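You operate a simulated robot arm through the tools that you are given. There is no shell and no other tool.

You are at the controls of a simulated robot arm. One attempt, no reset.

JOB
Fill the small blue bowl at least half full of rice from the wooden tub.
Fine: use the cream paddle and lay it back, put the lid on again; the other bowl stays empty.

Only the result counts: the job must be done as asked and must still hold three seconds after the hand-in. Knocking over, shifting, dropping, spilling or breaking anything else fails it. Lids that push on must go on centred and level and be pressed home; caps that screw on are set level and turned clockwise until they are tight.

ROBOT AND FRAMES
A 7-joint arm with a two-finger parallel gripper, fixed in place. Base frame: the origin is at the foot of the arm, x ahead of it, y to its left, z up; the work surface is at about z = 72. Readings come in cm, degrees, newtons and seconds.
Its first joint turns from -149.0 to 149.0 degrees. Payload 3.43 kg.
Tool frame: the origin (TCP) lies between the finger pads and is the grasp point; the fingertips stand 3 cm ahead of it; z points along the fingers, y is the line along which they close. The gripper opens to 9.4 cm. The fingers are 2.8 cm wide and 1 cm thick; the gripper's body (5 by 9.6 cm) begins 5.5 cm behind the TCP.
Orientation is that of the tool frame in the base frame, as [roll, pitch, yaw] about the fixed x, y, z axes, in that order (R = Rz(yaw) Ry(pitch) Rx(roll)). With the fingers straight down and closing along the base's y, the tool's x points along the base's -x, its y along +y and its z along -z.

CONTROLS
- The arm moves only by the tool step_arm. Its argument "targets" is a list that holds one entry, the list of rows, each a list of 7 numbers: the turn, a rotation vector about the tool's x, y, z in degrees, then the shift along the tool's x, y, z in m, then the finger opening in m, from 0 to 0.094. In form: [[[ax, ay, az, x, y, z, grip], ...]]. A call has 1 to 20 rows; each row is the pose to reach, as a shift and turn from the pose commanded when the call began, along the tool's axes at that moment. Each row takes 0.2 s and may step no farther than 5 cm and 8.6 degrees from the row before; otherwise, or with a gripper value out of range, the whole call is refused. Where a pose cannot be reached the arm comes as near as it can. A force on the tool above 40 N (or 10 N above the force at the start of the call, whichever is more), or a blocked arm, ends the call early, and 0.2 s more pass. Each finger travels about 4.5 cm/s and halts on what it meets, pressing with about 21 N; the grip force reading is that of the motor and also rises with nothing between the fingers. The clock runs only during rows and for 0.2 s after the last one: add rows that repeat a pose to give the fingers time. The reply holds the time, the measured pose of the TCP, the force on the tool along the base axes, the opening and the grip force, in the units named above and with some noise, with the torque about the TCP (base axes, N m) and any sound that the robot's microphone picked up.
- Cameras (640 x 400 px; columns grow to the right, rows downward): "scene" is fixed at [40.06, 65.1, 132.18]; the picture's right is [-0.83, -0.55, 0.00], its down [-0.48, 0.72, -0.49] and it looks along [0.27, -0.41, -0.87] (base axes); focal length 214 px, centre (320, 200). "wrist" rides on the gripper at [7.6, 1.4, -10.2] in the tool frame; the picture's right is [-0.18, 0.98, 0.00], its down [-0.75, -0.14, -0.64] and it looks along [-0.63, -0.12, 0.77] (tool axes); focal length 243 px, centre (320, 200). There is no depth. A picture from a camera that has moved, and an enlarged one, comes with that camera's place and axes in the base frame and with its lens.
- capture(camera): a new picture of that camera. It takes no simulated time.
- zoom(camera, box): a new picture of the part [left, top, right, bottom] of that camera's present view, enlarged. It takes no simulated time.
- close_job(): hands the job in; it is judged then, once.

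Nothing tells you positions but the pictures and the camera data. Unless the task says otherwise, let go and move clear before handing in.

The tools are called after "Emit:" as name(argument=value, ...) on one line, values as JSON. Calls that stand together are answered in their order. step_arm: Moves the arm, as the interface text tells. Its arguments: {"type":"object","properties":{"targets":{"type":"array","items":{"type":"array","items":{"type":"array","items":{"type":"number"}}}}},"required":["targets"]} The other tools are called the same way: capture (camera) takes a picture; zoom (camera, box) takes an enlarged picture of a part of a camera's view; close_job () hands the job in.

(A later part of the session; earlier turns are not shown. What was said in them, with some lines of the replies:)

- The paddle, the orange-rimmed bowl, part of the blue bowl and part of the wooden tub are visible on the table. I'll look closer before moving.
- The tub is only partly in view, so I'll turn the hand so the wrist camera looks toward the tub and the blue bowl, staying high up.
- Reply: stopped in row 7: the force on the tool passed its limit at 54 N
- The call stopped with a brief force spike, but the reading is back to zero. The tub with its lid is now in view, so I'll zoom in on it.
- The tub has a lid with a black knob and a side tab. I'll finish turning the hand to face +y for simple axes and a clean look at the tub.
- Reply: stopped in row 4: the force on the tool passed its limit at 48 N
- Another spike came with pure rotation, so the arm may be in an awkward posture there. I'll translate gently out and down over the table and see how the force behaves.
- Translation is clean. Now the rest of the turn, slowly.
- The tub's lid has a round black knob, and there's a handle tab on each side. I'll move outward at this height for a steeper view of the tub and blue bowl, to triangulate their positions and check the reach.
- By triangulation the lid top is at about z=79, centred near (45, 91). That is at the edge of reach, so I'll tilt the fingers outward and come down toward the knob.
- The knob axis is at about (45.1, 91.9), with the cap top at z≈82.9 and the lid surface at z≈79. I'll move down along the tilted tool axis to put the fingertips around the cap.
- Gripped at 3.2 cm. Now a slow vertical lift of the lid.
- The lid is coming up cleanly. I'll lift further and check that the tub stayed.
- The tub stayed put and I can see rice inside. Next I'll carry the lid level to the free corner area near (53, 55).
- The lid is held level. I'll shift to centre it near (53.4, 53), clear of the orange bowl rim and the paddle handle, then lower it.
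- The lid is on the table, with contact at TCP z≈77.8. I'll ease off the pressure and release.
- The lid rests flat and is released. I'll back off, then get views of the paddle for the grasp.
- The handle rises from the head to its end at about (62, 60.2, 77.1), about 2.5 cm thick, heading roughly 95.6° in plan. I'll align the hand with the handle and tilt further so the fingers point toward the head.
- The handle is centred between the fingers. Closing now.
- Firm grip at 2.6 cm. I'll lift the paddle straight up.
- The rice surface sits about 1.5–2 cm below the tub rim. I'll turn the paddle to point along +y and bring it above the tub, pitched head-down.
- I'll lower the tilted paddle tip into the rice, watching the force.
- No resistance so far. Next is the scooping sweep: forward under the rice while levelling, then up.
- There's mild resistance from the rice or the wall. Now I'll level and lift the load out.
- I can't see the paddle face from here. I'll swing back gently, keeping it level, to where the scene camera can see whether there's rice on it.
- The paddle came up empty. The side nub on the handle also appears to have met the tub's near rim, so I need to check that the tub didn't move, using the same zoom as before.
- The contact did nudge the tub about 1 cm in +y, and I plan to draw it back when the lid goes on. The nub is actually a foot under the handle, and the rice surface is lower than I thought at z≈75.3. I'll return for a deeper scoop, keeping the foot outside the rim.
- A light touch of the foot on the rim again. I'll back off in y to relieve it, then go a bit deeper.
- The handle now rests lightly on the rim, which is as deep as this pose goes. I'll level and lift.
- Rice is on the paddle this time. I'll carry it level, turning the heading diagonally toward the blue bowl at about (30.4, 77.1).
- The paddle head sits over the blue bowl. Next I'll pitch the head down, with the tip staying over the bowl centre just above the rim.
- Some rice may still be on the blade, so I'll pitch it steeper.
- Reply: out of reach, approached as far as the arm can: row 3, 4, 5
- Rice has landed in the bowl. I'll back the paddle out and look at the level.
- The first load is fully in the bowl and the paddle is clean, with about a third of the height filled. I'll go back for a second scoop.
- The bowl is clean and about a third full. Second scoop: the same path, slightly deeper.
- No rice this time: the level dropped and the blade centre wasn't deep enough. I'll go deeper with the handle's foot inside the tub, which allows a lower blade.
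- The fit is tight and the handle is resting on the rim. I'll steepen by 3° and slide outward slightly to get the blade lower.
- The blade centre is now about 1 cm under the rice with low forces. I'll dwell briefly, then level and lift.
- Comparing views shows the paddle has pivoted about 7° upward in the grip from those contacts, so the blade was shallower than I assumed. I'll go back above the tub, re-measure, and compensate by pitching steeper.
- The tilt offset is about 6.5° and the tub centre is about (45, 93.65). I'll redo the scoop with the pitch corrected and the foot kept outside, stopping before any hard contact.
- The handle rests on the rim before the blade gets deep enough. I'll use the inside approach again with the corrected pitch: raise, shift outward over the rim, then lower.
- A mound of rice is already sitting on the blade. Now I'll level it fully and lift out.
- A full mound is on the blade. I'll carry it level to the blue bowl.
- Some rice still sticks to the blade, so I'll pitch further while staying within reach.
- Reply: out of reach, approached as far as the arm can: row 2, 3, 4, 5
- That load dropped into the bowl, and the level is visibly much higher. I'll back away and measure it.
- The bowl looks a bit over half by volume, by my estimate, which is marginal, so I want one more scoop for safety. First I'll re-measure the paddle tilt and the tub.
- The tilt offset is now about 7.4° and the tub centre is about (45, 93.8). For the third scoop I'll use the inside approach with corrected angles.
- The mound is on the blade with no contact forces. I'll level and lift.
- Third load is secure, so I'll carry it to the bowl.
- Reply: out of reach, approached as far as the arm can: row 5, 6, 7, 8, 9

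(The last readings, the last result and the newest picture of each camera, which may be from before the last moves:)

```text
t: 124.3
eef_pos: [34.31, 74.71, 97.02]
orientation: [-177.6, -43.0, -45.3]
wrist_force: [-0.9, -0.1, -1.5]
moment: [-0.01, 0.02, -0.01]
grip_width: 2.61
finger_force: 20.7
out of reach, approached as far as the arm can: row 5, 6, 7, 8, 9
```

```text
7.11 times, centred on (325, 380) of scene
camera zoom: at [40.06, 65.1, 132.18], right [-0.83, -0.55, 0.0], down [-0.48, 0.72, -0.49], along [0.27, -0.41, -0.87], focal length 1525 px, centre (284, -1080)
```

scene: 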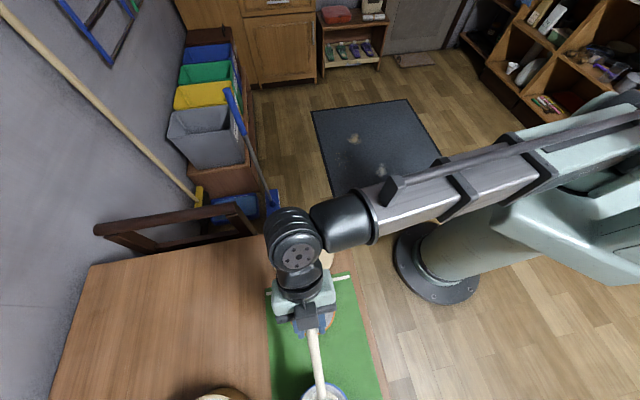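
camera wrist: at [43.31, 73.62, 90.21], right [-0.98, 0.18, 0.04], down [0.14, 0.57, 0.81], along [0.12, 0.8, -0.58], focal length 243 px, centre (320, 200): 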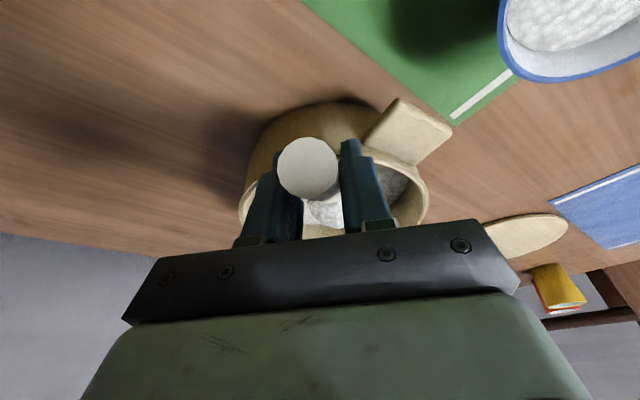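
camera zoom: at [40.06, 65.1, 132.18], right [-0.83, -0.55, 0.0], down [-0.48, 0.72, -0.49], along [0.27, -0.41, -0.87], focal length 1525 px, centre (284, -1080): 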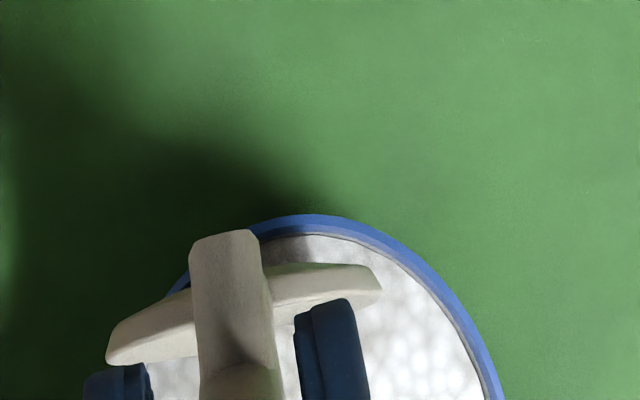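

The rice has been released into the bowl. I'll back off and check the fill, and look for any spillage.

Emit:
step_arm(targets=[[[0, -4.5, 0, 0.0071, 0, -0.0003, 0.01], [0, -9, 0, 0.0141, 0, -0.0006, 0.01], [0, -13, 0, 0.0212, 0, -0.0008, 0.01], [0, -18, 0, 0.0392, 0, 0.0092, 0.01], [0, -23, 0, 0.0572, 0, 0.0192, 0.01], [0, -28, 0, 0.0736, 0, 0.0275, 0.01], [0, -33, 0, 0.09, 0, 0.0358, 0.01], [0, -38, 0, 0.1095, 0, 0.0439, 0.01], [0, -43, 0, 0.129, 0, 0.052, 0.01], [0, -43, 0, 0.158, 0, 0.065, 0.01]]])

Emit:
capture(camera="wrist")

Emit:
capture(camera="scene")

Emit:
zoom(camera="scene", box=[260, 320, 400, 400])

```text
t: 126.5
eef_pos: [45.52, 63.51, 103.32]
orientation: [-179.6, -0.7, -45.0]
wrist_force: [-0.3, 0.6, -1.4]
moment: [-0.06, -0.03, 0.05]
grip_width: 2.62
finger_force: 21.1
```

```text
taken
camera wrist: at [49.67, 57.13, 113.57], right [-0.83, -0.56, -0.01], down [-0.44, 0.64, 0.63], along [-0.35, 0.53, -0.77], focal length 243 px, centre (320, 200)
```

wrist: 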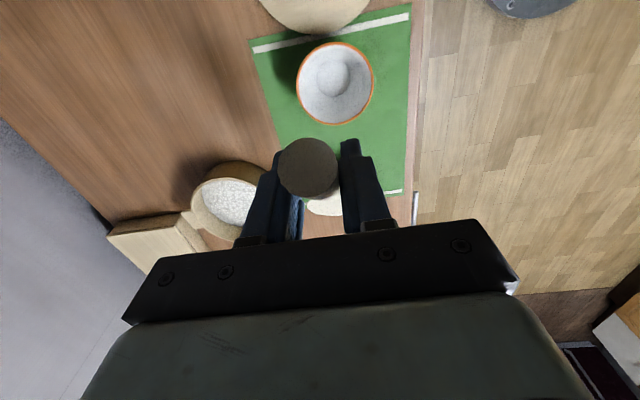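

```text
taken
```

scene: 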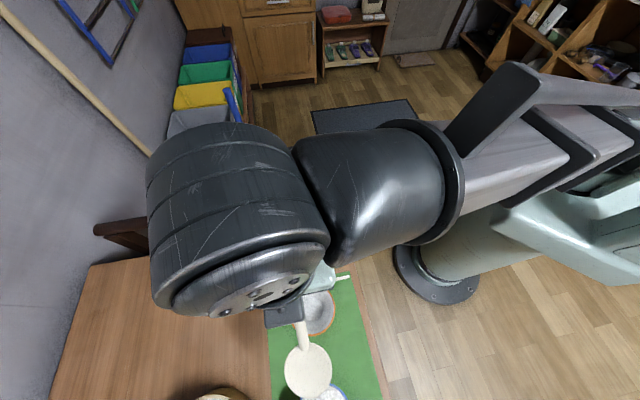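

```text
4.57 times, centred on (330, 360) of scene
camera zoom: at [40.06, 65.1, 132.18], right [-0.83, -0.55, 0.0], down [-0.48, 0.72, -0.49], along [0.27, -0.41, -0.87], focal length 980 px, centre (274, -531)
```

zoom: 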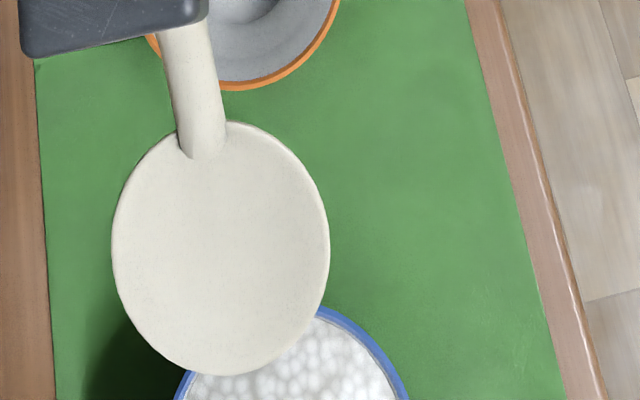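

The blue bowl is now nearly full, with no spillage visible. Next is laying the paddle back where it was, with its original heading.

Emit:
step_arm(targets=[[[0, 0, 2.8, 0.0082, -0.0082, 0.0036, 0.01], [0, 0, 5.6, 0.0164, -0.0164, 0.0071, 0.01], [0, 0, 8.4, 0.0246, -0.0246, 0.0107, 0.01], [0, 0, 11.2, 0.0329, -0.0329, 0.0143, 0.01], [0, 0, 14, 0.0411, -0.0411, 0.0179, 0.01], [0, 0, 16.8, 0.0493, -0.0493, 0.0214, 0.01], [0, 0, 19.6, 0.0575, -0.0575, 0.025, 0.01], [0, 0, 22.5, 0.0657, -0.0657, 0.0286, 0.01], [0, 0, 25.3, 0.0739, -0.0739, 0.0321, 0.01], [0, 0, 28.1, 0.0821, -0.0821, 0.0357, 0.01], [0, 0, 30.9, 0.0904, -0.0904, 0.0393, 0.01], [0, 0, 33.7, 0.0986, -0.0986, 0.0429, 0.01], [0, 0, 36.5, 0.1068, -0.1068, 0.0464, 0.01], [0, 0, 39.3, 0.115, -0.115, 0.05, 0.01]]])

Emit:
step_arm(targets=[[[0, -3, 0, 0, 0, 0.008, 0.01], [0, -6, 0, 0, 0, 0.016, 0.01], [0, -9, 0, 0, 0, 0.024, 0.01], [0, -12, 0, 0, 0, 0.032, 0.01], [0, -15, 0, 0, 0, 0.04, 0.01], [0, -18, 0, 0, 0, 0.048, 0.01], [0, -21, 0, 0, 0, 0.056, 0.01], [0, -24, 0, 0, 0, 0.064, 0.01], [0, -27, 0, 0, 0, 0.072, 0.01], [0, -29.3, 0, 0, 0, 0.08, 0.01]]])

Emit:
capture(camera="scene")

Emit:
capture(camera="wrist")

```text
t: 129.5
eef_pos: [61.8, 63.26, 98.3]
orientation: [-179.3, -0.4, -84.4]
wrist_force: [-1.6, 0.0, -1.1]
moment: [-0.05, 0.0, 0.0]
grip_width: 2.63
finger_force: 20.8
```

```text
t: 131.7
eef_pos: [61.73, 63.28, 90.28]
orientation: [-179.2, 28.8, -83.9]
wrist_force: [0.3, 0.4, -1.5]
moment: [-0.06, -0.03, -0.02]
grip_width: 2.64
finger_force: 21.0
```

```text
taken
```

scene: 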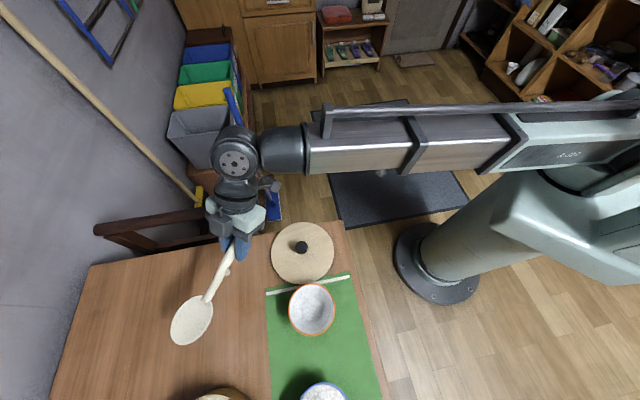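

```text
taken
camera wrist: at [61.28, 51.49, 95.56], right [-0.99, 0.06, 0.08], down [0.09, 0.36, 0.93], along [0.03, 0.93, -0.36], focal length 243 px, centre (320, 200)
```

wrist: 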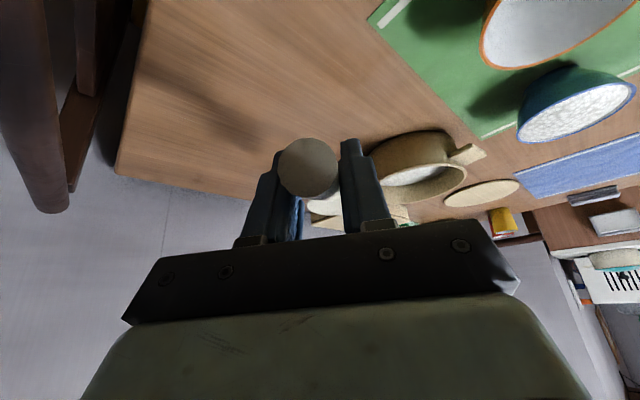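

Emit:
step_arm(targets=[[[0, 0, 0, 0.0096, 0, 0.0175, 0.01], [0, 0, 0, 0.0193, 0, 0.035, 0.01], [0, 0, 0, 0.0289, 0, 0.0526, 0.01], [0, 0, 0, 0.0386, 0, 0.0701, 0.01], [0, 0, 0, 0.0482, 0, 0.0876, 0.01], [0, 0, 0, 0.0545, 0, 0.099, 0.01]]])

Emit:
zoom(camera="scene", box=[190, 240, 280, 350])

```text
t: 133.1
eef_pos: [61.96, 63.21, 78.97]
orientation: [-179.2, 29.0, -84.0]
wrist_force: [-1.2, -0.1, -0.4]
moment: [-0.03, 0.01, 0.01]
grip_width: 2.64
finger_force: 21.3
```

```text
3.64 times, centred on (235, 295) of scene
camera zoom: at [40.06, 65.1, 132.18], right [-0.83, -0.55, 0.0], down [-0.48, 0.72, -0.49], along [0.27, -0.41, -0.87], focal length 780 px, centre (629, -146)
```

zoom: 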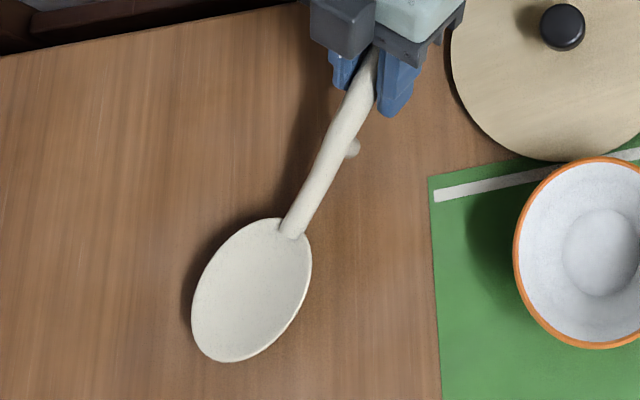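

Emit:
step_arm(targets=[[[0, 0, 0, 0.0029, 0, 0.0053, 0.01], [0, 0, 0, 0.0058, 0, 0.0105, 0.01], [0, 0, 0, 0.0058, 0, 0.0105, 0.01]]])

Emit:
step_arm(targets=[[[0, 0, 0, 0.0012, 0, 0.0022, 0.01], [0, 0, 0, 0.0012, 0, 0.0022, 0.01]]])

Emit:
step_arm(targets=[[[0, 0, 0, 0.0012, 0, 0.0022, 0.01], [0, 0, 0, 0.0012, 0, 0.0022, 0.01]]])

```text
t: 133.9
eef_pos: [61.98, 63.45, 77.73]
orientation: [-179.3, 28.9, -83.9]
wrist_force: [0.7, -0.5, -1.1]
moment: [-0.03, -0.02, 0.03]
grip_width: 2.61
finger_force: 21.1
```

```text
t: 134.5
eef_pos: [62.02, 63.27, 77.63]
orientation: [-179.2, 29.0, -83.8]
wrist_force: [0.3, -0.5, -1.1]
moment: [-0.04, -0.02, 0.01]
grip_width: 2.63
finger_force: 21.4
```

```text
t: 135.1
eef_pos: [61.96, 63.33, 77.22]
orientation: [-179.2, 28.9, -83.9]
wrist_force: [0.4, -0.1, -1.1]
moment: [-0.07, -0.02, 0.0]
grip_width: 2.63
finger_force: 21.2
```

Emit:
step_arm(targets=[[[0, 0, 0, 0.001, 0, 0.0018, 0.01], [0, 0, 0, 0.001, 0, 0.0018, 0.01]]])

Emit:
step_arm(targets=[[[0, 0, 0, 0.001, 0, 0.0018, 0.01], [0, 0, 0, 0.001, 0, 0.0018, 0.01]]])

Emit:
zoom(camera="scene", box=[190, 240, 280, 350])

```text
t: 135.7
eef_pos: [62.03, 63.25, 77.11]
orientation: [-179.1, 29.0, -84.0]
wrist_force: [0.8, -1.0, 3.0]
moment: [0.55, 0.03, 0.02]
grip_width: 2.61
finger_force: 21.0
```

```text
t: 136.3
eef_pos: [61.98, 63.39, 76.96]
orientation: [-179.3, 28.9, -83.9]
wrist_force: [0.1, -1.4, 1.4]
moment: [0.34, -0.01, 0.03]
grip_width: 2.62
finger_force: 21.2
```

```text
3.64 times, centred on (235, 295) of scene
camera zoom: at [40.06, 65.1, 132.18], right [-0.83, -0.55, 0.0], down [-0.48, 0.72, -0.49], along [0.27, -0.41, -0.87], focal length 780 px, centre (629, -146)
```

zoom: 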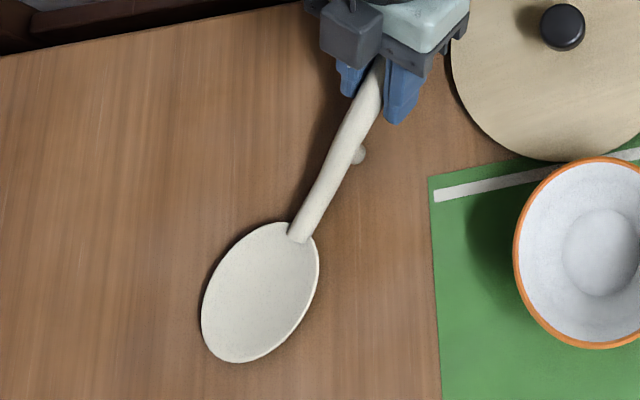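

The paddle is back at its original spot, lightly touching the table. Now I'll release it.

Emit:
step_arm(targets=[[[0, 0, 0, 0.0005, 0, 0.0009, 0.01], [0, 0, 0, 0.0005, 0, 0.0009, 0.02], [0, 0, 0, 0.0005, 0, 0.0009, 0.026], [0, 0, 0, 0.0005, 0, 0.0009, 0.03], [0, 0, 0, 0.0005, 0, 0.0009, 0.036], [0, 0, 0, 0.0005, 0, 0.0009, 0.05], [0, 0, 0, 0.0005, 0, 0.0009, 0.07], [0, 0, 0, 0.0005, 0, 0.0009, 0.08], [0, 0, 0, 0.0005, 0, 0.0009, 0.08]]])

Emit:
zoom(camera="scene", box=[190, 240, 280, 350])

Emit:
capture(camera="wrist")

```text
t: 138.3
eef_pos: [62.1, 63.44, 76.79]
orientation: [-179.1, 28.9, -84.0]
wrist_force: [-0.9, 0.1, 0.3]
moment: [0.03, 0.01, -0.02]
grip_width: 7.99
finger_force: 0.0
```

```text
3.64 times, centred on (235, 295) of scene
camera zoom: at [40.06, 65.1, 132.18], right [-0.83, -0.55, 0.0], down [-0.48, 0.72, -0.49], along [0.27, -0.41, -0.87], focal length 780 px, centre (629, -146)
```

zoom: 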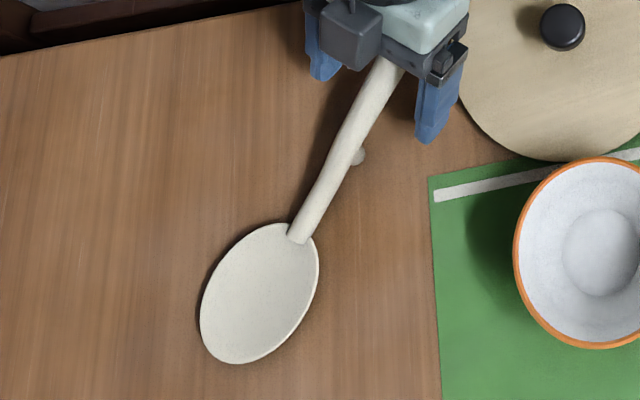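

```text
taken
camera wrist: at [61.56, 51.71, 82.14], right [-0.99, 0.06, 0.08], down [0.09, 0.36, 0.93], along [0.03, 0.93, -0.36], focal length 243 px, centre (320, 200)
```

wrist: 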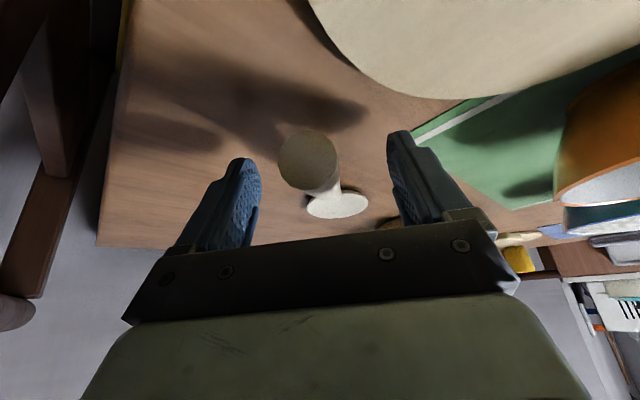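

The paddle lies as before. I'll retract and go for the lid knob.

Emit:
step_arm(targets=[[[0, 0, 0, 0, 0, -0.02, 0.09], [0, 0, 0, 0, 0, -0.04, 0.094], [0, 0, 0, 0, 0, -0.07, 0.094], [0, 0, 0, 0, 0, -0.1, 0.094], [0, 0, 0, 0, 0, -0.13, 0.094]]])

Emit:
step_arm(targets=[[[0.47, 0, 0.85, 0.01, 0.017, -0.0128, 0.094], [0.94, 0, 1.69, 0.02, 0.034, -0.0257, 0.094], [1.4, 0, 2.54, 0.03, 0.051, -0.0385, 0.094], [1.87, 0, 3.38, 0.04, 0.068, -0.0513, 0.094], [2.34, 0, 4.23, 0.05, 0.085, -0.064, 0.094], [2.81, 0, 5.07, 0.06, 0.102, -0.077, 0.094]]])

Emit:
step_arm(targets=[[[0, 2.8, 0, 0, 0, 0, 0.094], [0, 5.6, 0, 0, 0, 0, 0.094], [0, 8.4, 0, 0, 0, 0, 0.094]]])

Emit:
capture(camera="wrist")

Emit:
capture(camera="scene")

```text
t: 139.5
eef_pos: [62.51, 57.2, 88.0]
orientation: [-179.3, 28.9, -84.0]
wrist_force: [0.1, 0.6, -0.5]
moment: [0.0, -0.01, 0.02]
grip_width: 9.39
finger_force: 0.0
```

```text
t: 140.9
eef_pos: [53.1, 47.02, 91.84]
orientation: [-179.2, 29.2, -89.8]
wrist_force: [0.3, 0.5, 0.2]
moment: [-0.02, 0.03, 0.04]
grip_width: 9.42
finger_force: 0.0
```

```text
t: 141.7
eef_pos: [53.12, 47.11, 91.85]
orientation: [-179.3, 20.5, -89.9]
wrist_force: [-0.8, 0.0, 0.5]
moment: [0.03, -0.01, 0.0]
grip_width: 9.4
finger_force: 0.1
```

```text
taken
camera wrist: at [51.43, 36.32, 98.75], right [-0.98, 0.17, 0.05], down [0.13, 0.48, 0.87], along [0.13, 0.86, -0.49], focal length 243 px, centre (320, 200)
```

wrist: 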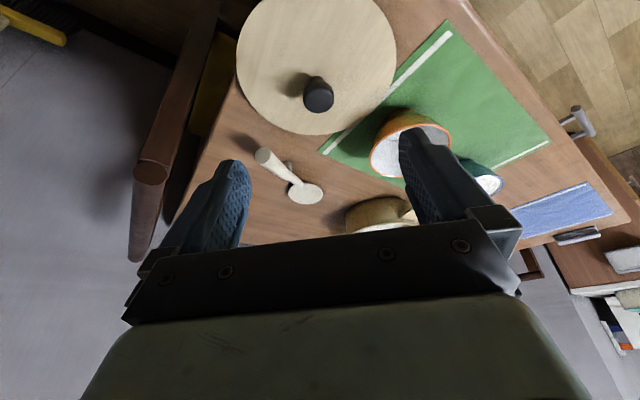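

```text
taken
```

scene: 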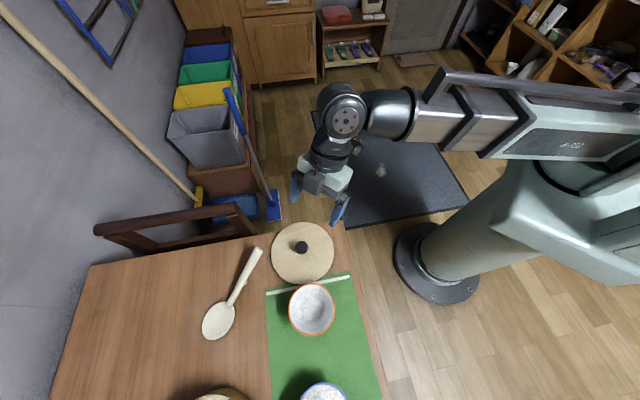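

Emit:
step_arm(targets=[[[0, 0, 0, 0, -0.001, 0.03, 0.094], [0, 0, 0, 0, -0.002, 0.06, 0.094], [0, 0, 0, 0, -0.0025, 0.09, 0.094], [0, 0, 0, 0, -0.0025, 0.115, 0.094], [0, 0, 0, 0, -0.0025, 0.135, 0.094]]])

Emit:
capture(camera="wrist")

```text
t: 142.9
eef_pos: [53.39, 52.0, 79.55]
orientation: [-179.3, 20.6, -90.0]
wrist_force: [-0.4, 0.3, 0.2]
moment: [0.0, -0.02, 0.01]
grip_width: 9.4
finger_force: 0.0
```

```text
taken
camera wrist: at [51.76, 41.23, 86.37], right [-0.98, 0.17, 0.05], down [0.13, 0.48, 0.87], along [0.13, 0.86, -0.49], focal length 243 px, centre (320, 200)
```

wrist: 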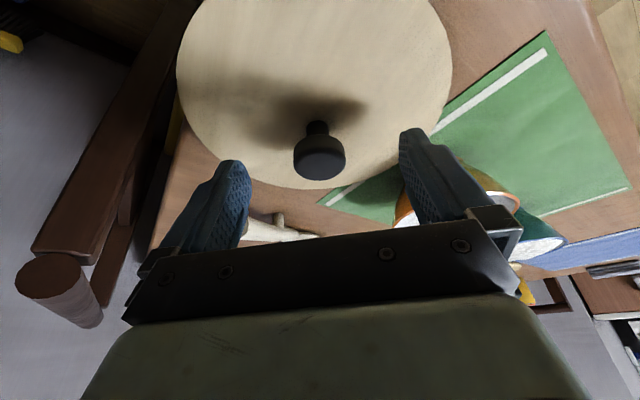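

Emit:
step_arm(targets=[[[0, 0, 0, 0, -0.0005, 0.009, 0.094], [0, 0, 0, 0, -0.0005, 0.0178, 0.094], [0, 0, 0, 0, -0.0005, 0.0178, 0.07], [0, 0, 0, 0, -0.0005, 0.0178, 0.05], [0, 0, 0, 0, -0.0005, 0.0178, 0.036], [0, 0, 0, 0, -0.0005, 0.0178, 0.028], [0, 0, 0, 0, -0.0005, 0.0178, 0.02], [0, 0, 0, 0, -0.0005, 0.0178, 0.015], [0, 0, 0, 0, -0.0005, 0.0178, 0.015], [0, 0, 0, 0, -0.0005, 0.0178, 0.015]]])

Emit:
capture(camera="wrist")

```text
t: 145.1
eef_pos: [53.5, 52.7, 77.79]
orientation: [-179.3, 20.6, -89.9]
wrist_force: [0.1, 0.6, 1.0]
moment: [0.01, 0.18, -0.05]
grip_width: 3.19
finger_force: 21.0
```

```text
taken
camera wrist: at [51.89, 41.86, 84.63], right [-0.98, 0.17, 0.05], down [0.13, 0.48, 0.87], along [0.13, 0.86, -0.49], focal length 243 px, centre (320, 200)
```

wrist: 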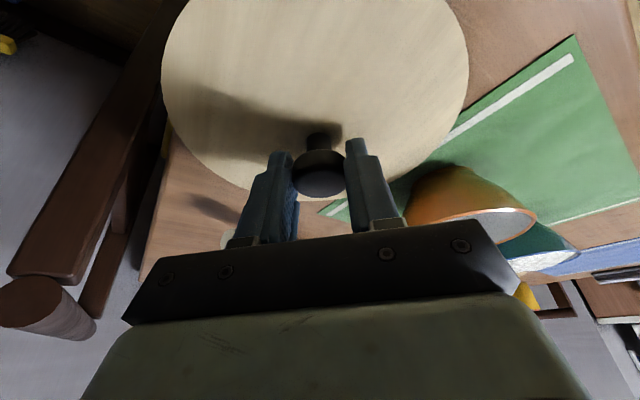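

The knob is gripped. I'll lift the lid and carry it over the tub.

Emit:
step_arm(targets=[[[0, 0, 0, -0.0035, 0, -0.0094, 0.015], [0, 0, 0, -0.007, 0, -0.0187, 0.015], [0, 0, 0, -0.0141, 0, -0.0374, 0.015], [0, 0, 0, -0.0235, 0, -0.0624, 0.015], [0, 0, 0, -0.0329, 0, -0.0874, 0.015], [0, 0, 0, -0.0423, 0, -0.1123, 0.015], [0, 0, 0, -0.0517, 0, -0.1373, 0.015], [0, 0, 0, -0.0563, 0, -0.1498, 0.015]]])

Emit:
step_arm(targets=[[[0, 0, 0, -0.0136, 0.003, 0.0043, 0.015], [0, 0, 0, -0.0272, 0.006, 0.0085, 0.015], [0, 0, 0, -0.0543, 0.012, 0.0171, 0.015], [0, 0, 0, -0.0814, 0.018, 0.0256, 0.015], [0, 0, 0, -0.1086, 0.024, 0.0341, 0.015], [0, 0, 0, -0.1357, 0.03, 0.0427, 0.015], [0, 0, 0, -0.1629, 0.036, 0.0512, 0.015], [0, 0, 0, -0.19, 0.042, 0.0598, 0.015], [0, 0, 0, -0.2171, 0.048, 0.0683, 0.015], [0, 0, 0, -0.2443, 0.054, 0.0768, 0.015], [0, 0, 0, -0.2714, 0.06, 0.0854, 0.015], [0, 0, 0, -0.2986, 0.066, 0.0939, 0.015], [0, 0, 0, -0.3257, 0.072, 0.1024, 0.015], [0, 0, 0, -0.3529, 0.078, 0.111, 0.015], [0, 0, 0, -0.368, 0.082, 0.116, 0.015]]])

Emit:
capture(camera="wrist")

Emit:
capture(camera="scene")

```text
t: 146.9
eef_pos: [53.59, 52.5, 93.66]
orientation: [-179.2, 20.6, -89.9]
wrist_force: [0.0, 0.3, -0.7]
moment: [-0.01, 0.0, 0.01]
grip_width: 3.22
finger_force: 21.2
```

```text
t: 150.1
eef_pos: [45.57, 91.07, 95.87]
orientation: [-179.4, 20.6, -89.9]
wrist_force: [-0.2, 0.0, -1.1]
moment: [-0.02, 0.01, -0.01]
grip_width: 3.16
finger_force: 21.2
```

```text
taken
camera wrist: at [43.86, 80.31, 102.64], right [-0.98, 0.17, 0.05], down [0.13, 0.48, 0.87], along [0.13, 0.86, -0.49], focal length 243 px, centre (320, 200)
```

wrist: 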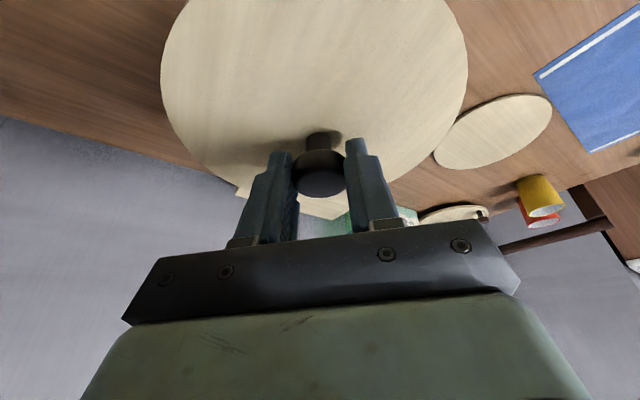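

```text
taken
```

scene: 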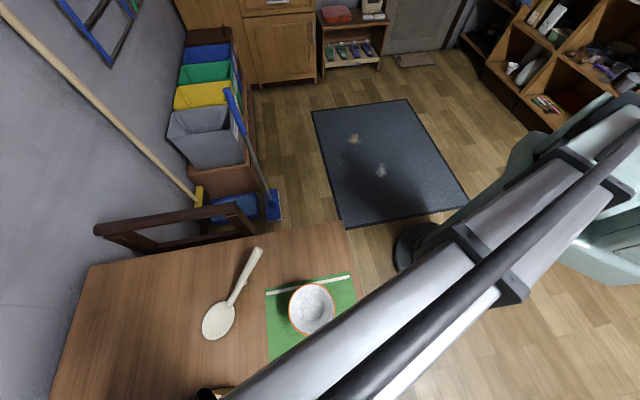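

The lid hides the tub from the wrist camera, so I'll swing back briefly to measure the tub's exact present position with the scene camera.

Emit:
step_arm(targets=[[[0, 0, 0, 0.0281, 0, -0.0106, 0.015], [0, 0, 0, 0.0562, 0, -0.0211, 0.015], [0, 0, 0, 0.0842, 0, -0.0317, 0.015], [0, 0, 0, 0.1123, 0, -0.0422, 0.015], [0, 0, 0, 0.1404, 0, -0.0528, 0.015], [0, 0, 0, 0.1685, 0, -0.0634, 0.015], [0, 0, 0, 0.1966, 0, -0.0739, 0.015], [0, 0, 0, 0.2246, 0, -0.0845, 0.015], [0, 0, 0, 0.2527, 0, -0.095, 0.015]]])

Emit:
zoom(camera="scene", box=[170, 350, 350, 400])

Emit:
capture(camera="scene")

```text
t: 152.1
eef_pos: [45.24, 63.89, 95.73]
orientation: [-179.3, 20.7, -89.8]
wrist_force: [0.0, -0.8, -1.5]
moment: [-0.03, 0.0, -0.03]
grip_width: 3.19
finger_force: 21.1
```

```text
3.56 times, centred on (260, 375) of scene
camera zoom: at [40.06, 65.1, 132.18], right [-0.83, -0.55, 0.0], down [-0.48, 0.72, -0.49], along [0.27, -0.41, -0.87], focal length 763 px, centre (533, -422)
```

zoom: 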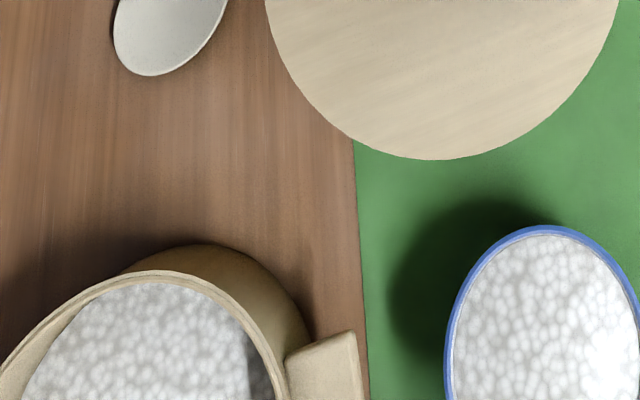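

```text
taken
```

scene: 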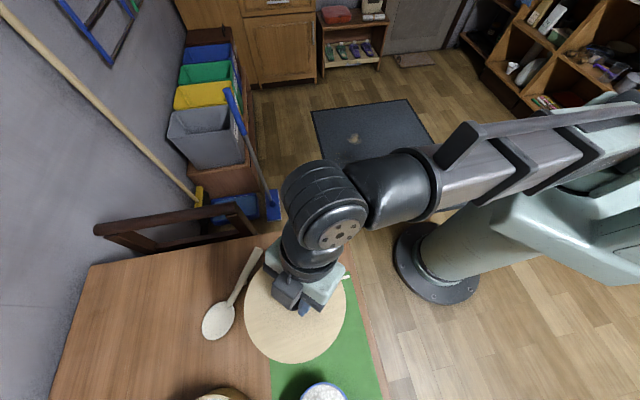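

The shift is about (0.1, 1.25) cm relative to the original seat. So the lid should go at TCP ≈ (45.3, 92.4). I'll move back over the tub and check the pose readings.

Emit:
step_arm(targets=[[[0, 0, 0, -0.0267, 0, 0.01, 0.015], [0, 0, 0, -0.0534, 0, 0.0201, 0.015], [0, 0, 0, -0.08, 0, 0.0301, 0.015], [0, 0, 0, -0.1067, 0, 0.0401, 0.015], [0, 0, 0, -0.1334, 0, 0.0502, 0.015], [0, 0, 0, -0.1601, 0, 0.0602, 0.015], [0, 0, 0, -0.1868, 0, 0.0702, 0.015], [0, 0, 0, -0.2134, 0, 0.0802, 0.015], [0, 0, 0, -0.2401, 0, 0.0903, 0.015], [0, 0, 0, -0.2668, 0, 0.1003, 0.015]]])

Emit:
step_arm(targets=[[[0, 0, 0, 0, 0, 0, 0.015]]])

Emit:
step_arm(targets=[[[0, 0, 0, 0, 0, 0, 0.015]]])

Emit:
step_arm(targets=[[[0, 0, 0, 0, 0, 0, 0.015]]])

Emit:
zoom(camera="wrist", box=[140, 0, 500, 240])

```text
t: 154.3
eef_pos: [45.45, 92.49, 95.46]
orientation: [-179.3, 20.6, -90.0]
wrist_force: [-0.1, -0.9, -1.0]
moment: [-0.03, -0.03, 0.02]
grip_width: 3.16
finger_force: 21.2
```

```text
t: 154.7
eef_pos: [45.4, 92.54, 95.51]
orientation: [-179.3, 20.6, -89.8]
wrist_force: [0.2, 0.3, -1.3]
moment: [0.0, -0.02, -0.02]
grip_width: 3.15
finger_force: 20.8
```

```text
t: 155.1
eef_pos: [45.37, 92.51, 95.52]
orientation: [-179.4, 20.7, -89.9]
wrist_force: [-0.4, 0.5, -0.4]
moment: [-0.03, 0.01, 0.0]
grip_width: 3.17
finger_force: 20.9
```

```text
t: 155.5
eef_pos: [45.34, 92.51, 95.36]
orientation: [-179.3, 20.6, -89.9]
wrist_force: [-0.3, -0.4, -1.9]
moment: [0.0, -0.01, -0.02]
grip_width: 3.19
finger_force: 20.7
```

```text
1.67 times, centred on (320, 120) of wrist
camera zoom: at [43.71, 81.81, 102.36], right [-0.98, 0.17, 0.05], down [0.13, 0.48, 0.87], along [0.13, 0.86, -0.49], focal length 404 px, centre (320, 333)
```

zoom: 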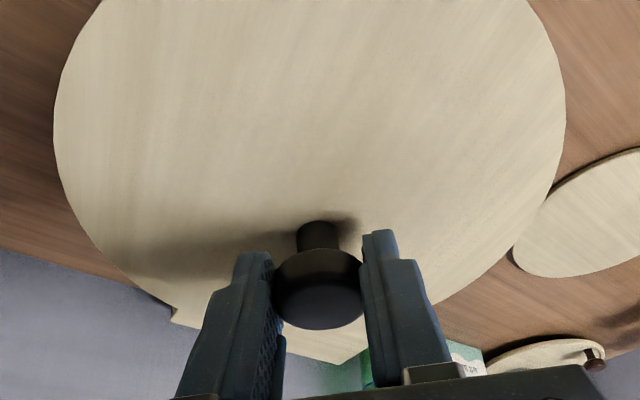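

Position looks right. Lowering toward the rim.

Emit:
step_arm(targets=[[[0, 0, 0, 0.009, 0, 0.0234, 0.015], [0, 0, 0, 0.018, 0, 0.0468, 0.015], [0, 0, 0, 0.0268, 0.0005, 0.0702, 0.015], [0, 0, 0, 0.0338, 0.0005, 0.089, 0.015], [0, 0, 0, 0.0375, 0.0005, 0.0983, 0.015]]])

Emit:
step_arm(targets=[[[0, 0, 0, 0.0011, 0, 0.0028, 0.015], [0, 0, 0, 0.0011, 0, 0.0028, 0.015]]])

Emit:
capture(camera="wrist")

```text
t: 156.7
eef_pos: [45.61, 92.68, 84.95]
orientation: [-179.2, 20.7, -89.9]
wrist_force: [-0.8, -0.3, -1.0]
moment: [-0.02, -0.03, -0.02]
grip_width: 3.19
finger_force: 21.0
```

```text
t: 157.3
eef_pos: [45.46, 92.54, 84.75]
orientation: [-179.3, 20.6, -89.8]
wrist_force: [0.7, 0.7, -0.6]
moment: [-0.01, 0.02, 0.0]
grip_width: 3.19
finger_force: 20.6
```

```text
taken
camera wrist: at [43.83, 81.83, 91.61], right [-0.98, 0.17, 0.05], down [0.13, 0.48, 0.87], along [0.13, 0.86, -0.49], focal length 243 px, centre (320, 200)
```

wrist: 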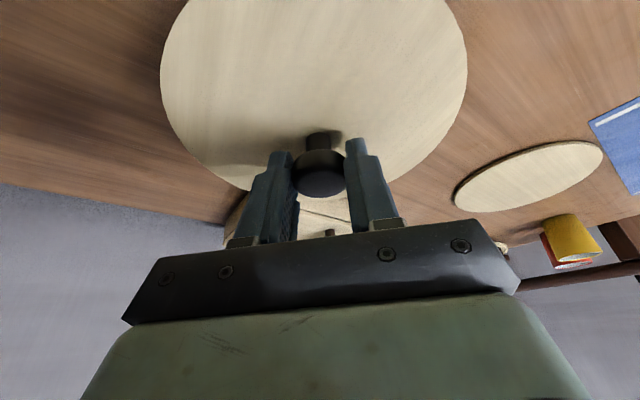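

Emit:
step_arm(targets=[[[0, 0, 0, 0.0011, 0.0015, 0.0028, 0.015], [0, 0, 0, 0.0011, 0.0015, 0.0028, 0.015]]])

Emit:
step_arm(targets=[[[0, 0, 0, 0.0011, 0, 0.0028, 0.015], [0, 0, 0, 0.0011, 0, 0.0028, 0.015]]])

Emit:
step_arm(targets=[[[0, 0, 0, 0.0007, 0, 0.0019, 0.015], [0, 0, 0, 0.0007, 0, 0.0019, 0.015]]])

```text
t: 157.9
eef_pos: [45.39, 92.51, 84.42]
orientation: [-179.4, 20.6, -89.9]
wrist_force: [-0.1, -0.1, -1.1]
moment: [0.01, 0.0, 0.0]
grip_width: 3.22
finger_force: 20.8
```

```text
t: 158.5
eef_pos: [45.17, 92.49, 84.16]
orientation: [-179.3, 20.6, -89.9]
wrist_force: [-0.9, 0.2, -1.3]
moment: [-0.04, 0.04, 0.0]
grip_width: 3.15
finger_force: 21.5
```

```text
t: 159.1
eef_pos: [45.37, 92.6, 84.07]
orientation: [-179.3, 20.6, -89.9]
wrist_force: [-0.8, -0.3, -1.8]
moment: [0.0, 0.0, -0.01]
grip_width: 3.19
finger_force: 21.0
```

Emit:
step_arm(targets=[[[0, 0, 0, 0.0007, 0, 0.0019, 0.015], [0, 0, 0, 0.0007, 0, 0.0019, 0.015]]])

Emit:
step_arm(targets=[[[0, 0, 0, 0.0007, 0, 0.0019, 0.015], [0, 0, 0, 0.0007, 0, 0.0019, 0.015]]])

Emit:
step_arm(targets=[[[0, 0, 0, 0.0007, 0, 0.0019, 0.015], [0, 0, 0, 0.0007, 0, 0.0019, 0.015]]])

```text
t: 159.7
eef_pos: [45.33, 92.54, 83.86]
orientation: [-179.4, 20.6, -89.8]
wrist_force: [-0.3, -0.1, -1.9]
moment: [0.01, 0.02, -0.03]
grip_width: 3.19
finger_force: 21.5
```

```text
t: 160.3
eef_pos: [45.34, 92.57, 83.72]
orientation: [-179.3, 20.6, -89.9]
wrist_force: [-0.1, -1.4, 4.1]
moment: [-0.26, 0.01, -0.01]
grip_width: 3.19
finger_force: 21.4
```

```text
t: 160.9
eef_pos: [45.36, 92.54, 83.58]
orientation: [-179.1, 20.7, -89.9]
wrist_force: [-1.0, 0.0, 18.8]
moment: [0.12, -0.01, -0.01]
grip_width: 3.2
finger_force: 21.2
```

Contact came at the same height as the original seat, so the lid appears to be fully home. I'll press a little more firmly to be sure.

Emit:
step_arm(targets=[[[0, 0, 0, 0.0005, 0, 0.0013, 0.015], [0, 0, 0, 0.0005, 0, 0.0013, 0.015]]])

Emit:
zoom(camera="wrist", box=[140, 0, 500, 240])

```text
t: 161.5
eef_pos: [45.35, 92.44, 83.42]
orientation: [-179.3, 20.6, -89.8]
wrist_force: [0.8, 6.3, 17.0]
moment: [0.24, -0.04, -0.05]
grip_width: 3.22
finger_force: 20.9
```

```text
1.67 times, centred on (320, 120) of wrist
camera zoom: at [43.67, 81.74, 90.23], right [-0.98, 0.17, 0.05], down [0.13, 0.48, 0.87], along [0.13, 0.86, -0.49], focal length 404 px, centre (320, 333)
```

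zoom: 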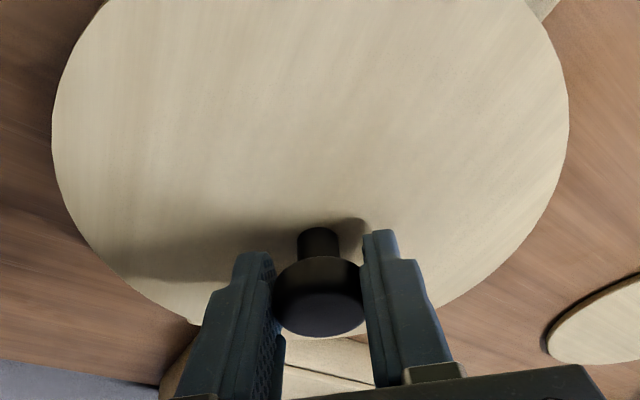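

Lid is seated. The earlier 5.5 N side resistance at the knob indicates the lid plugs into the tub, so I'll use the knob to ease the tub gently back the roughly 1.2 cm it was nudged, in small steps with force checks.

Emit:
step_arm(targets=[[[0, 0, 0, 0.0009, 0, -0.001, 0.015], [0, 0, 0, 0.0018, 0, -0.0016, 0.015], [0, 0, 0, 0.0023, 0, -0.0018, 0.015]]])

Emit:
step_arm(targets=[[[0, 0, 0, 0.0014, 0, -0.0005, 0.015], [0, 0, 0, 0.0028, 0, -0.001, 0.015]]])

Emit:
zoom(camera="wrist", box=[140, 0, 500, 240])

```text
t: 162.3
eef_pos: [45.38, 92.17, 83.33]
orientation: [-179.4, 20.6, -90.0]
wrist_force: [-1.7, 7.4, 7.5]
moment: [-0.2, -0.02, -0.01]
grip_width: 3.19
finger_force: 20.9
```

```text
t: 162.9
eef_pos: [45.4, 92.04, 83.34]
orientation: [-179.2, 20.6, -89.9]
wrist_force: [0.6, 4.9, 5.1]
moment: [0.36, -0.03, -0.03]
grip_width: 3.18
finger_force: 21.3
```

```text
1.67 times, centred on (320, 120) of wrist
camera zoom: at [43.67, 81.13, 90.21], right [-0.98, 0.17, 0.05], down [0.13, 0.48, 0.87], along [0.13, 0.86, -0.49], focal length 404 px, centre (320, 333)
```

zoom: 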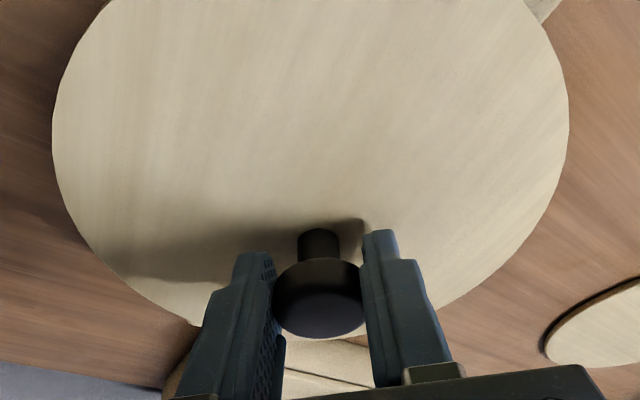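

The tub tab stays fixed relative to the lid, so the tub is moving with it. I'll continue another 0.7 cm.

Emit:
step_arm(targets=[[[0, 0, 0, 0.0014, 0, -0.0003, 0.015], [0, 0, 0, 0.0028, 0, -0.0007, 0.015], [0, 0, 0, 0.0042, 0, -0.0012, 0.015]]])

Emit:
step_arm(targets=[[[0, 0, 0, 0.0014, 0, -0.0005, 0.015], [0, 0, 0, 0.0023, 0, -0.0009, 0.015]]])

Emit:
zoom(camera="wrist", box=[140, 0, 500, 240])

```text
t: 163.7
eef_pos: [45.27, 91.42, 83.34]
orientation: [-179.3, 20.6, -89.8]
wrist_force: [-0.4, 3.1, 1.7]
moment: [0.18, -0.01, -0.04]
grip_width: 3.18
finger_force: 21.1
```

```text
t: 164.3
eef_pos: [45.32, 91.19, 83.34]
orientation: [-179.3, 20.5, -90.0]
wrist_force: [0.3, 5.4, 3.6]
moment: [-0.33, 0.06, 0.02]
grip_width: 3.22
finger_force: 21.0
```

```text
1.67 times, centred on (320, 120) of wrist
camera zoom: at [43.61, 80.5, 90.21], right [-0.98, 0.17, 0.05], down [0.13, 0.48, 0.87], along [0.13, 0.86, -0.49], focal length 404 px, centre (320, 333)
```

zoom: 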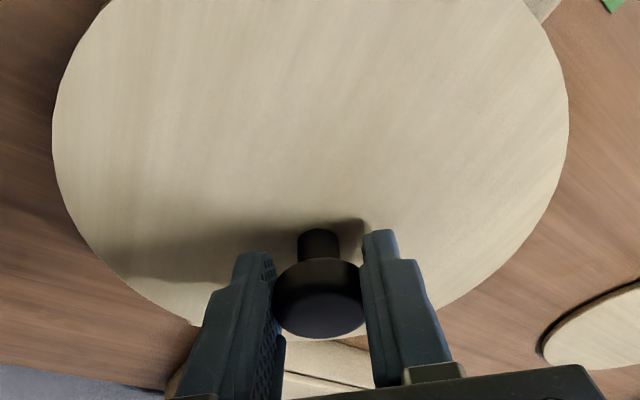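

The lid is back at its original coordinates. A final press straight down, then release.

Emit:
step_arm(targets=[[[0, 0, 0, 0.0002, 0, 0.0016, 0.015], [0, 0, 0, 0.0004, 0, 0.0028, 0.015]]])

Emit:
step_arm(targets=[[[0, 0, 0, -0.0003, 0, -0.001, 0.015], [0, 0, 0, -0.0005, 0, -0.002, 0.03], [0, 0, 0, -0.0005, 0, -0.002, 0.05], [0, 0, 0, -0.0005, 0, -0.002, 0.07], [0, 0, 0, -0.0005, 0, -0.002, 0.085], [0, 0, 0, -0.0005, 0, -0.002, 0.085]]])

Emit:
zoom(camera="wrist", box=[140, 0, 500, 240])

```text
t: 164.9
eef_pos: [45.28, 91.29, 83.08]
orientation: [-179.3, 20.6, -89.8]
wrist_force: [-0.4, -1.7, 18.5]
moment: [0.13, 0.04, -0.04]
grip_width: 3.22
finger_force: 21.5
```

```text
t: 166.3
eef_pos: [45.33, 91.24, 83.14]
orientation: [-179.3, 20.6, -89.9]
wrist_force: [-0.1, -0.4, 0.4]
moment: [0.01, 0.0, 0.03]
grip_width: 8.51
finger_force: 0.0
```

```text
1.67 times, centred on (320, 120) of wrist
camera zoom: at [43.63, 80.5, 90.07], right [-0.98, 0.17, 0.05], down [0.13, 0.48, 0.87], along [0.13, 0.86, -0.49], focal length 404 px, centre (320, 333)
```

zoom: 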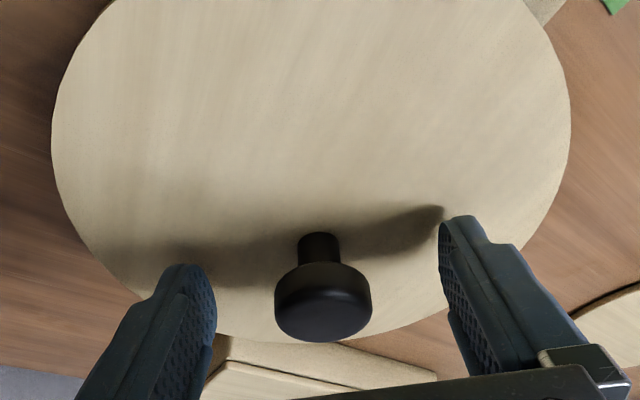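

Emit:
step_arm(targets=[[[0, 0, 0, 0, 0, -0.015, 0.09], [0, 0, 0, -0.001, 0, -0.03, 0.094], [0, 0, 0, -0.002, 0, -0.055, 0.094], [0, 0, 0, -0.003, 0, -0.086, 0.094]]])

Emit:
zoom(camera="wrist", box=[200, 0, 440, 170])

Emit:
capture(camera="wrist")

```text
t: 167.3
eef_pos: [45.11, 88.57, 91.46]
orientation: [-179.3, 20.6, -89.9]
wrist_force: [-0.3, -0.7, 0.4]
moment: [-0.04, -0.05, -0.03]
grip_width: 9.39
finger_force: 0.2
```

```text
2.35 times, centred on (320, 85) of wrist
camera zoom: at [43.49, 77.72, 98.38], right [-0.98, 0.17, 0.05], down [0.13, 0.48, 0.87], along [0.13, 0.86, -0.49], focal length 571 px, centre (320, 471)
```

zoom: 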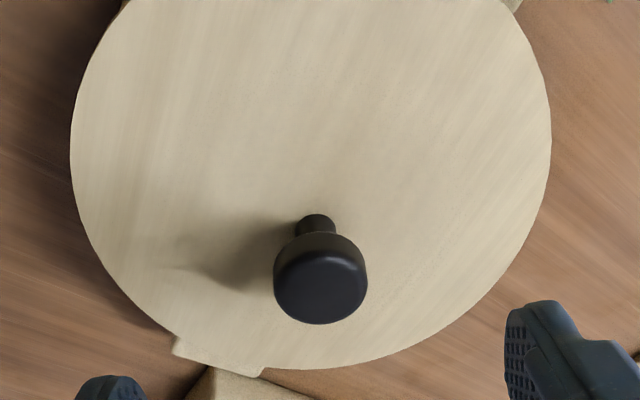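

```text
taken
camera wrist: at [43.49, 77.72, 98.38], right [-0.98, 0.17, 0.05], down [0.13, 0.48, 0.87], along [0.13, 0.86, -0.49], focal length 243 px, centre (320, 200)
```

wrist: 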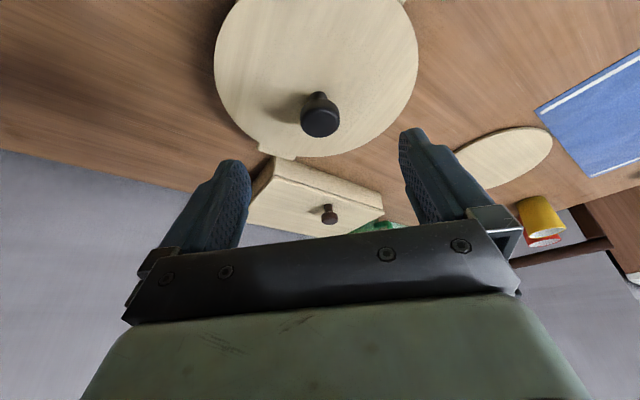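

The view matches the original closed-tub picture almost exactly. I'll retract and do a final check of the whole scene.

Emit:
step_arm(targets=[[[0, 0, 0, 0.0, 0, -0.03, 0.094], [0, 0, 0, 0.01, 0, -0.055, 0.094], [0, 0, 0, 0.03, 0, -0.08, 0.094], [0, 0, 0, 0.055, 0, -0.1, 0.094], [0, 0, 0, 0.08, 0, -0.12, 0.094], [0, 0, 0, 0.11, 0, -0.14, 0.094], [0, 0, 0, 0.14, 0, -0.155, 0.094], [0, 0, 0, 0.17, 0, -0.17, 0.094], [0, 0, 0, 0.199, 0, -0.182, 0.094]]])

Emit:
capture(camera="scene")

Emit:
capture(camera="wrist")

Emit:
zoom(camera="scene", box=[170, 350, 350, 400])

```text
t: 169.3
eef_pos: [45.09, 63.56, 101.63]
orientation: [-179.3, 20.6, -90.0]
wrist_force: [0.6, -0.2, 0.0]
moment: [-0.01, -0.01, 0.0]
grip_width: 9.4
finger_force: 0.1
```

```text
taken
```

scene: 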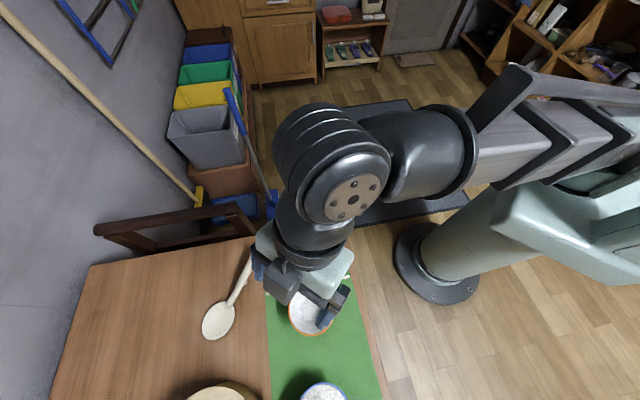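

```text
taken
camera wrist: at [43.43, 52.95, 108.51], right [-0.98, 0.17, 0.05], down [0.13, 0.48, 0.87], along [0.13, 0.86, -0.49], focal length 243 px, centre (320, 200)
```

wrist: 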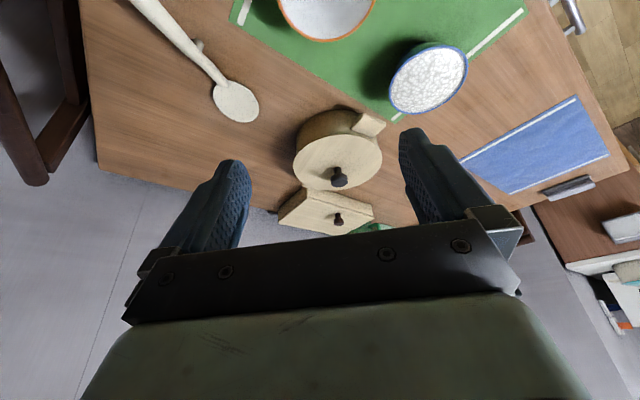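

```text
3.56 times, centred on (260, 375) of scene
camera zoom: at [40.06, 65.1, 132.18], right [-0.83, -0.55, 0.0], down [-0.48, 0.72, -0.49], along [0.27, -0.41, -0.87], focal length 763 px, centre (533, -422)
```

zoom: 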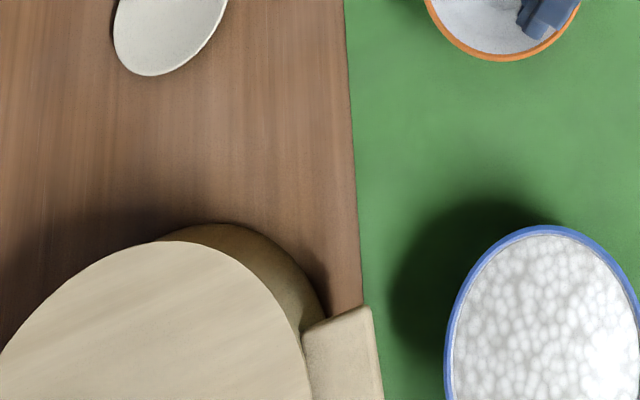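

Emit:
zoom(camera="wrist", box=[280, 30, 480, 200])

```text
2.35 times, centred on (380, 115) of wrist
camera zoom: at [43.43, 52.95, 108.51], right [-0.98, 0.17, 0.05], down [0.13, 0.48, 0.87], along [0.13, 0.86, -0.49], focal length 571 px, centre (179, 400)
```

zoom: 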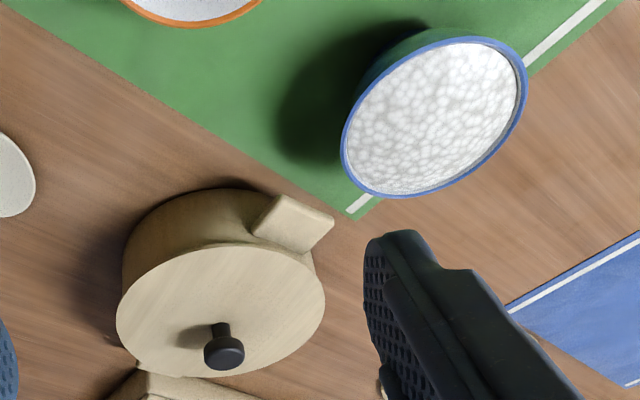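

The blue bowl is nearly full, and the tub is back in its original place with its lid seated level. The paddle is laid back, the orange bowl is empty, nothing is spilled, and the arm is clear. I'm handing in the job now.

Emit:
close_job()

```text
The job is handed in.
```

The job is handed in. The blue bowl is nearly full of rice, well past half. The lid is back on the tub, the cream paddle is lying where it was, and the orange bowl is still empty. I saw no spilled rice in the final pictures.

- **Tub nudged:** While I was scooping, the paddle pushed the tub about 1.25 cm out of place. I pulled it back with the lid on, and in the final scene view it lines up with where it started.
- **Scoops:** It took three loads. Several other tries came up empty because the paddle had tipped in the grip and the blade wasn't deep enough in the rice.
- **Lid:** It touched down at the same height as when it was first on the tub. I then pressed it home with about 18 N, and it looks centred and level.
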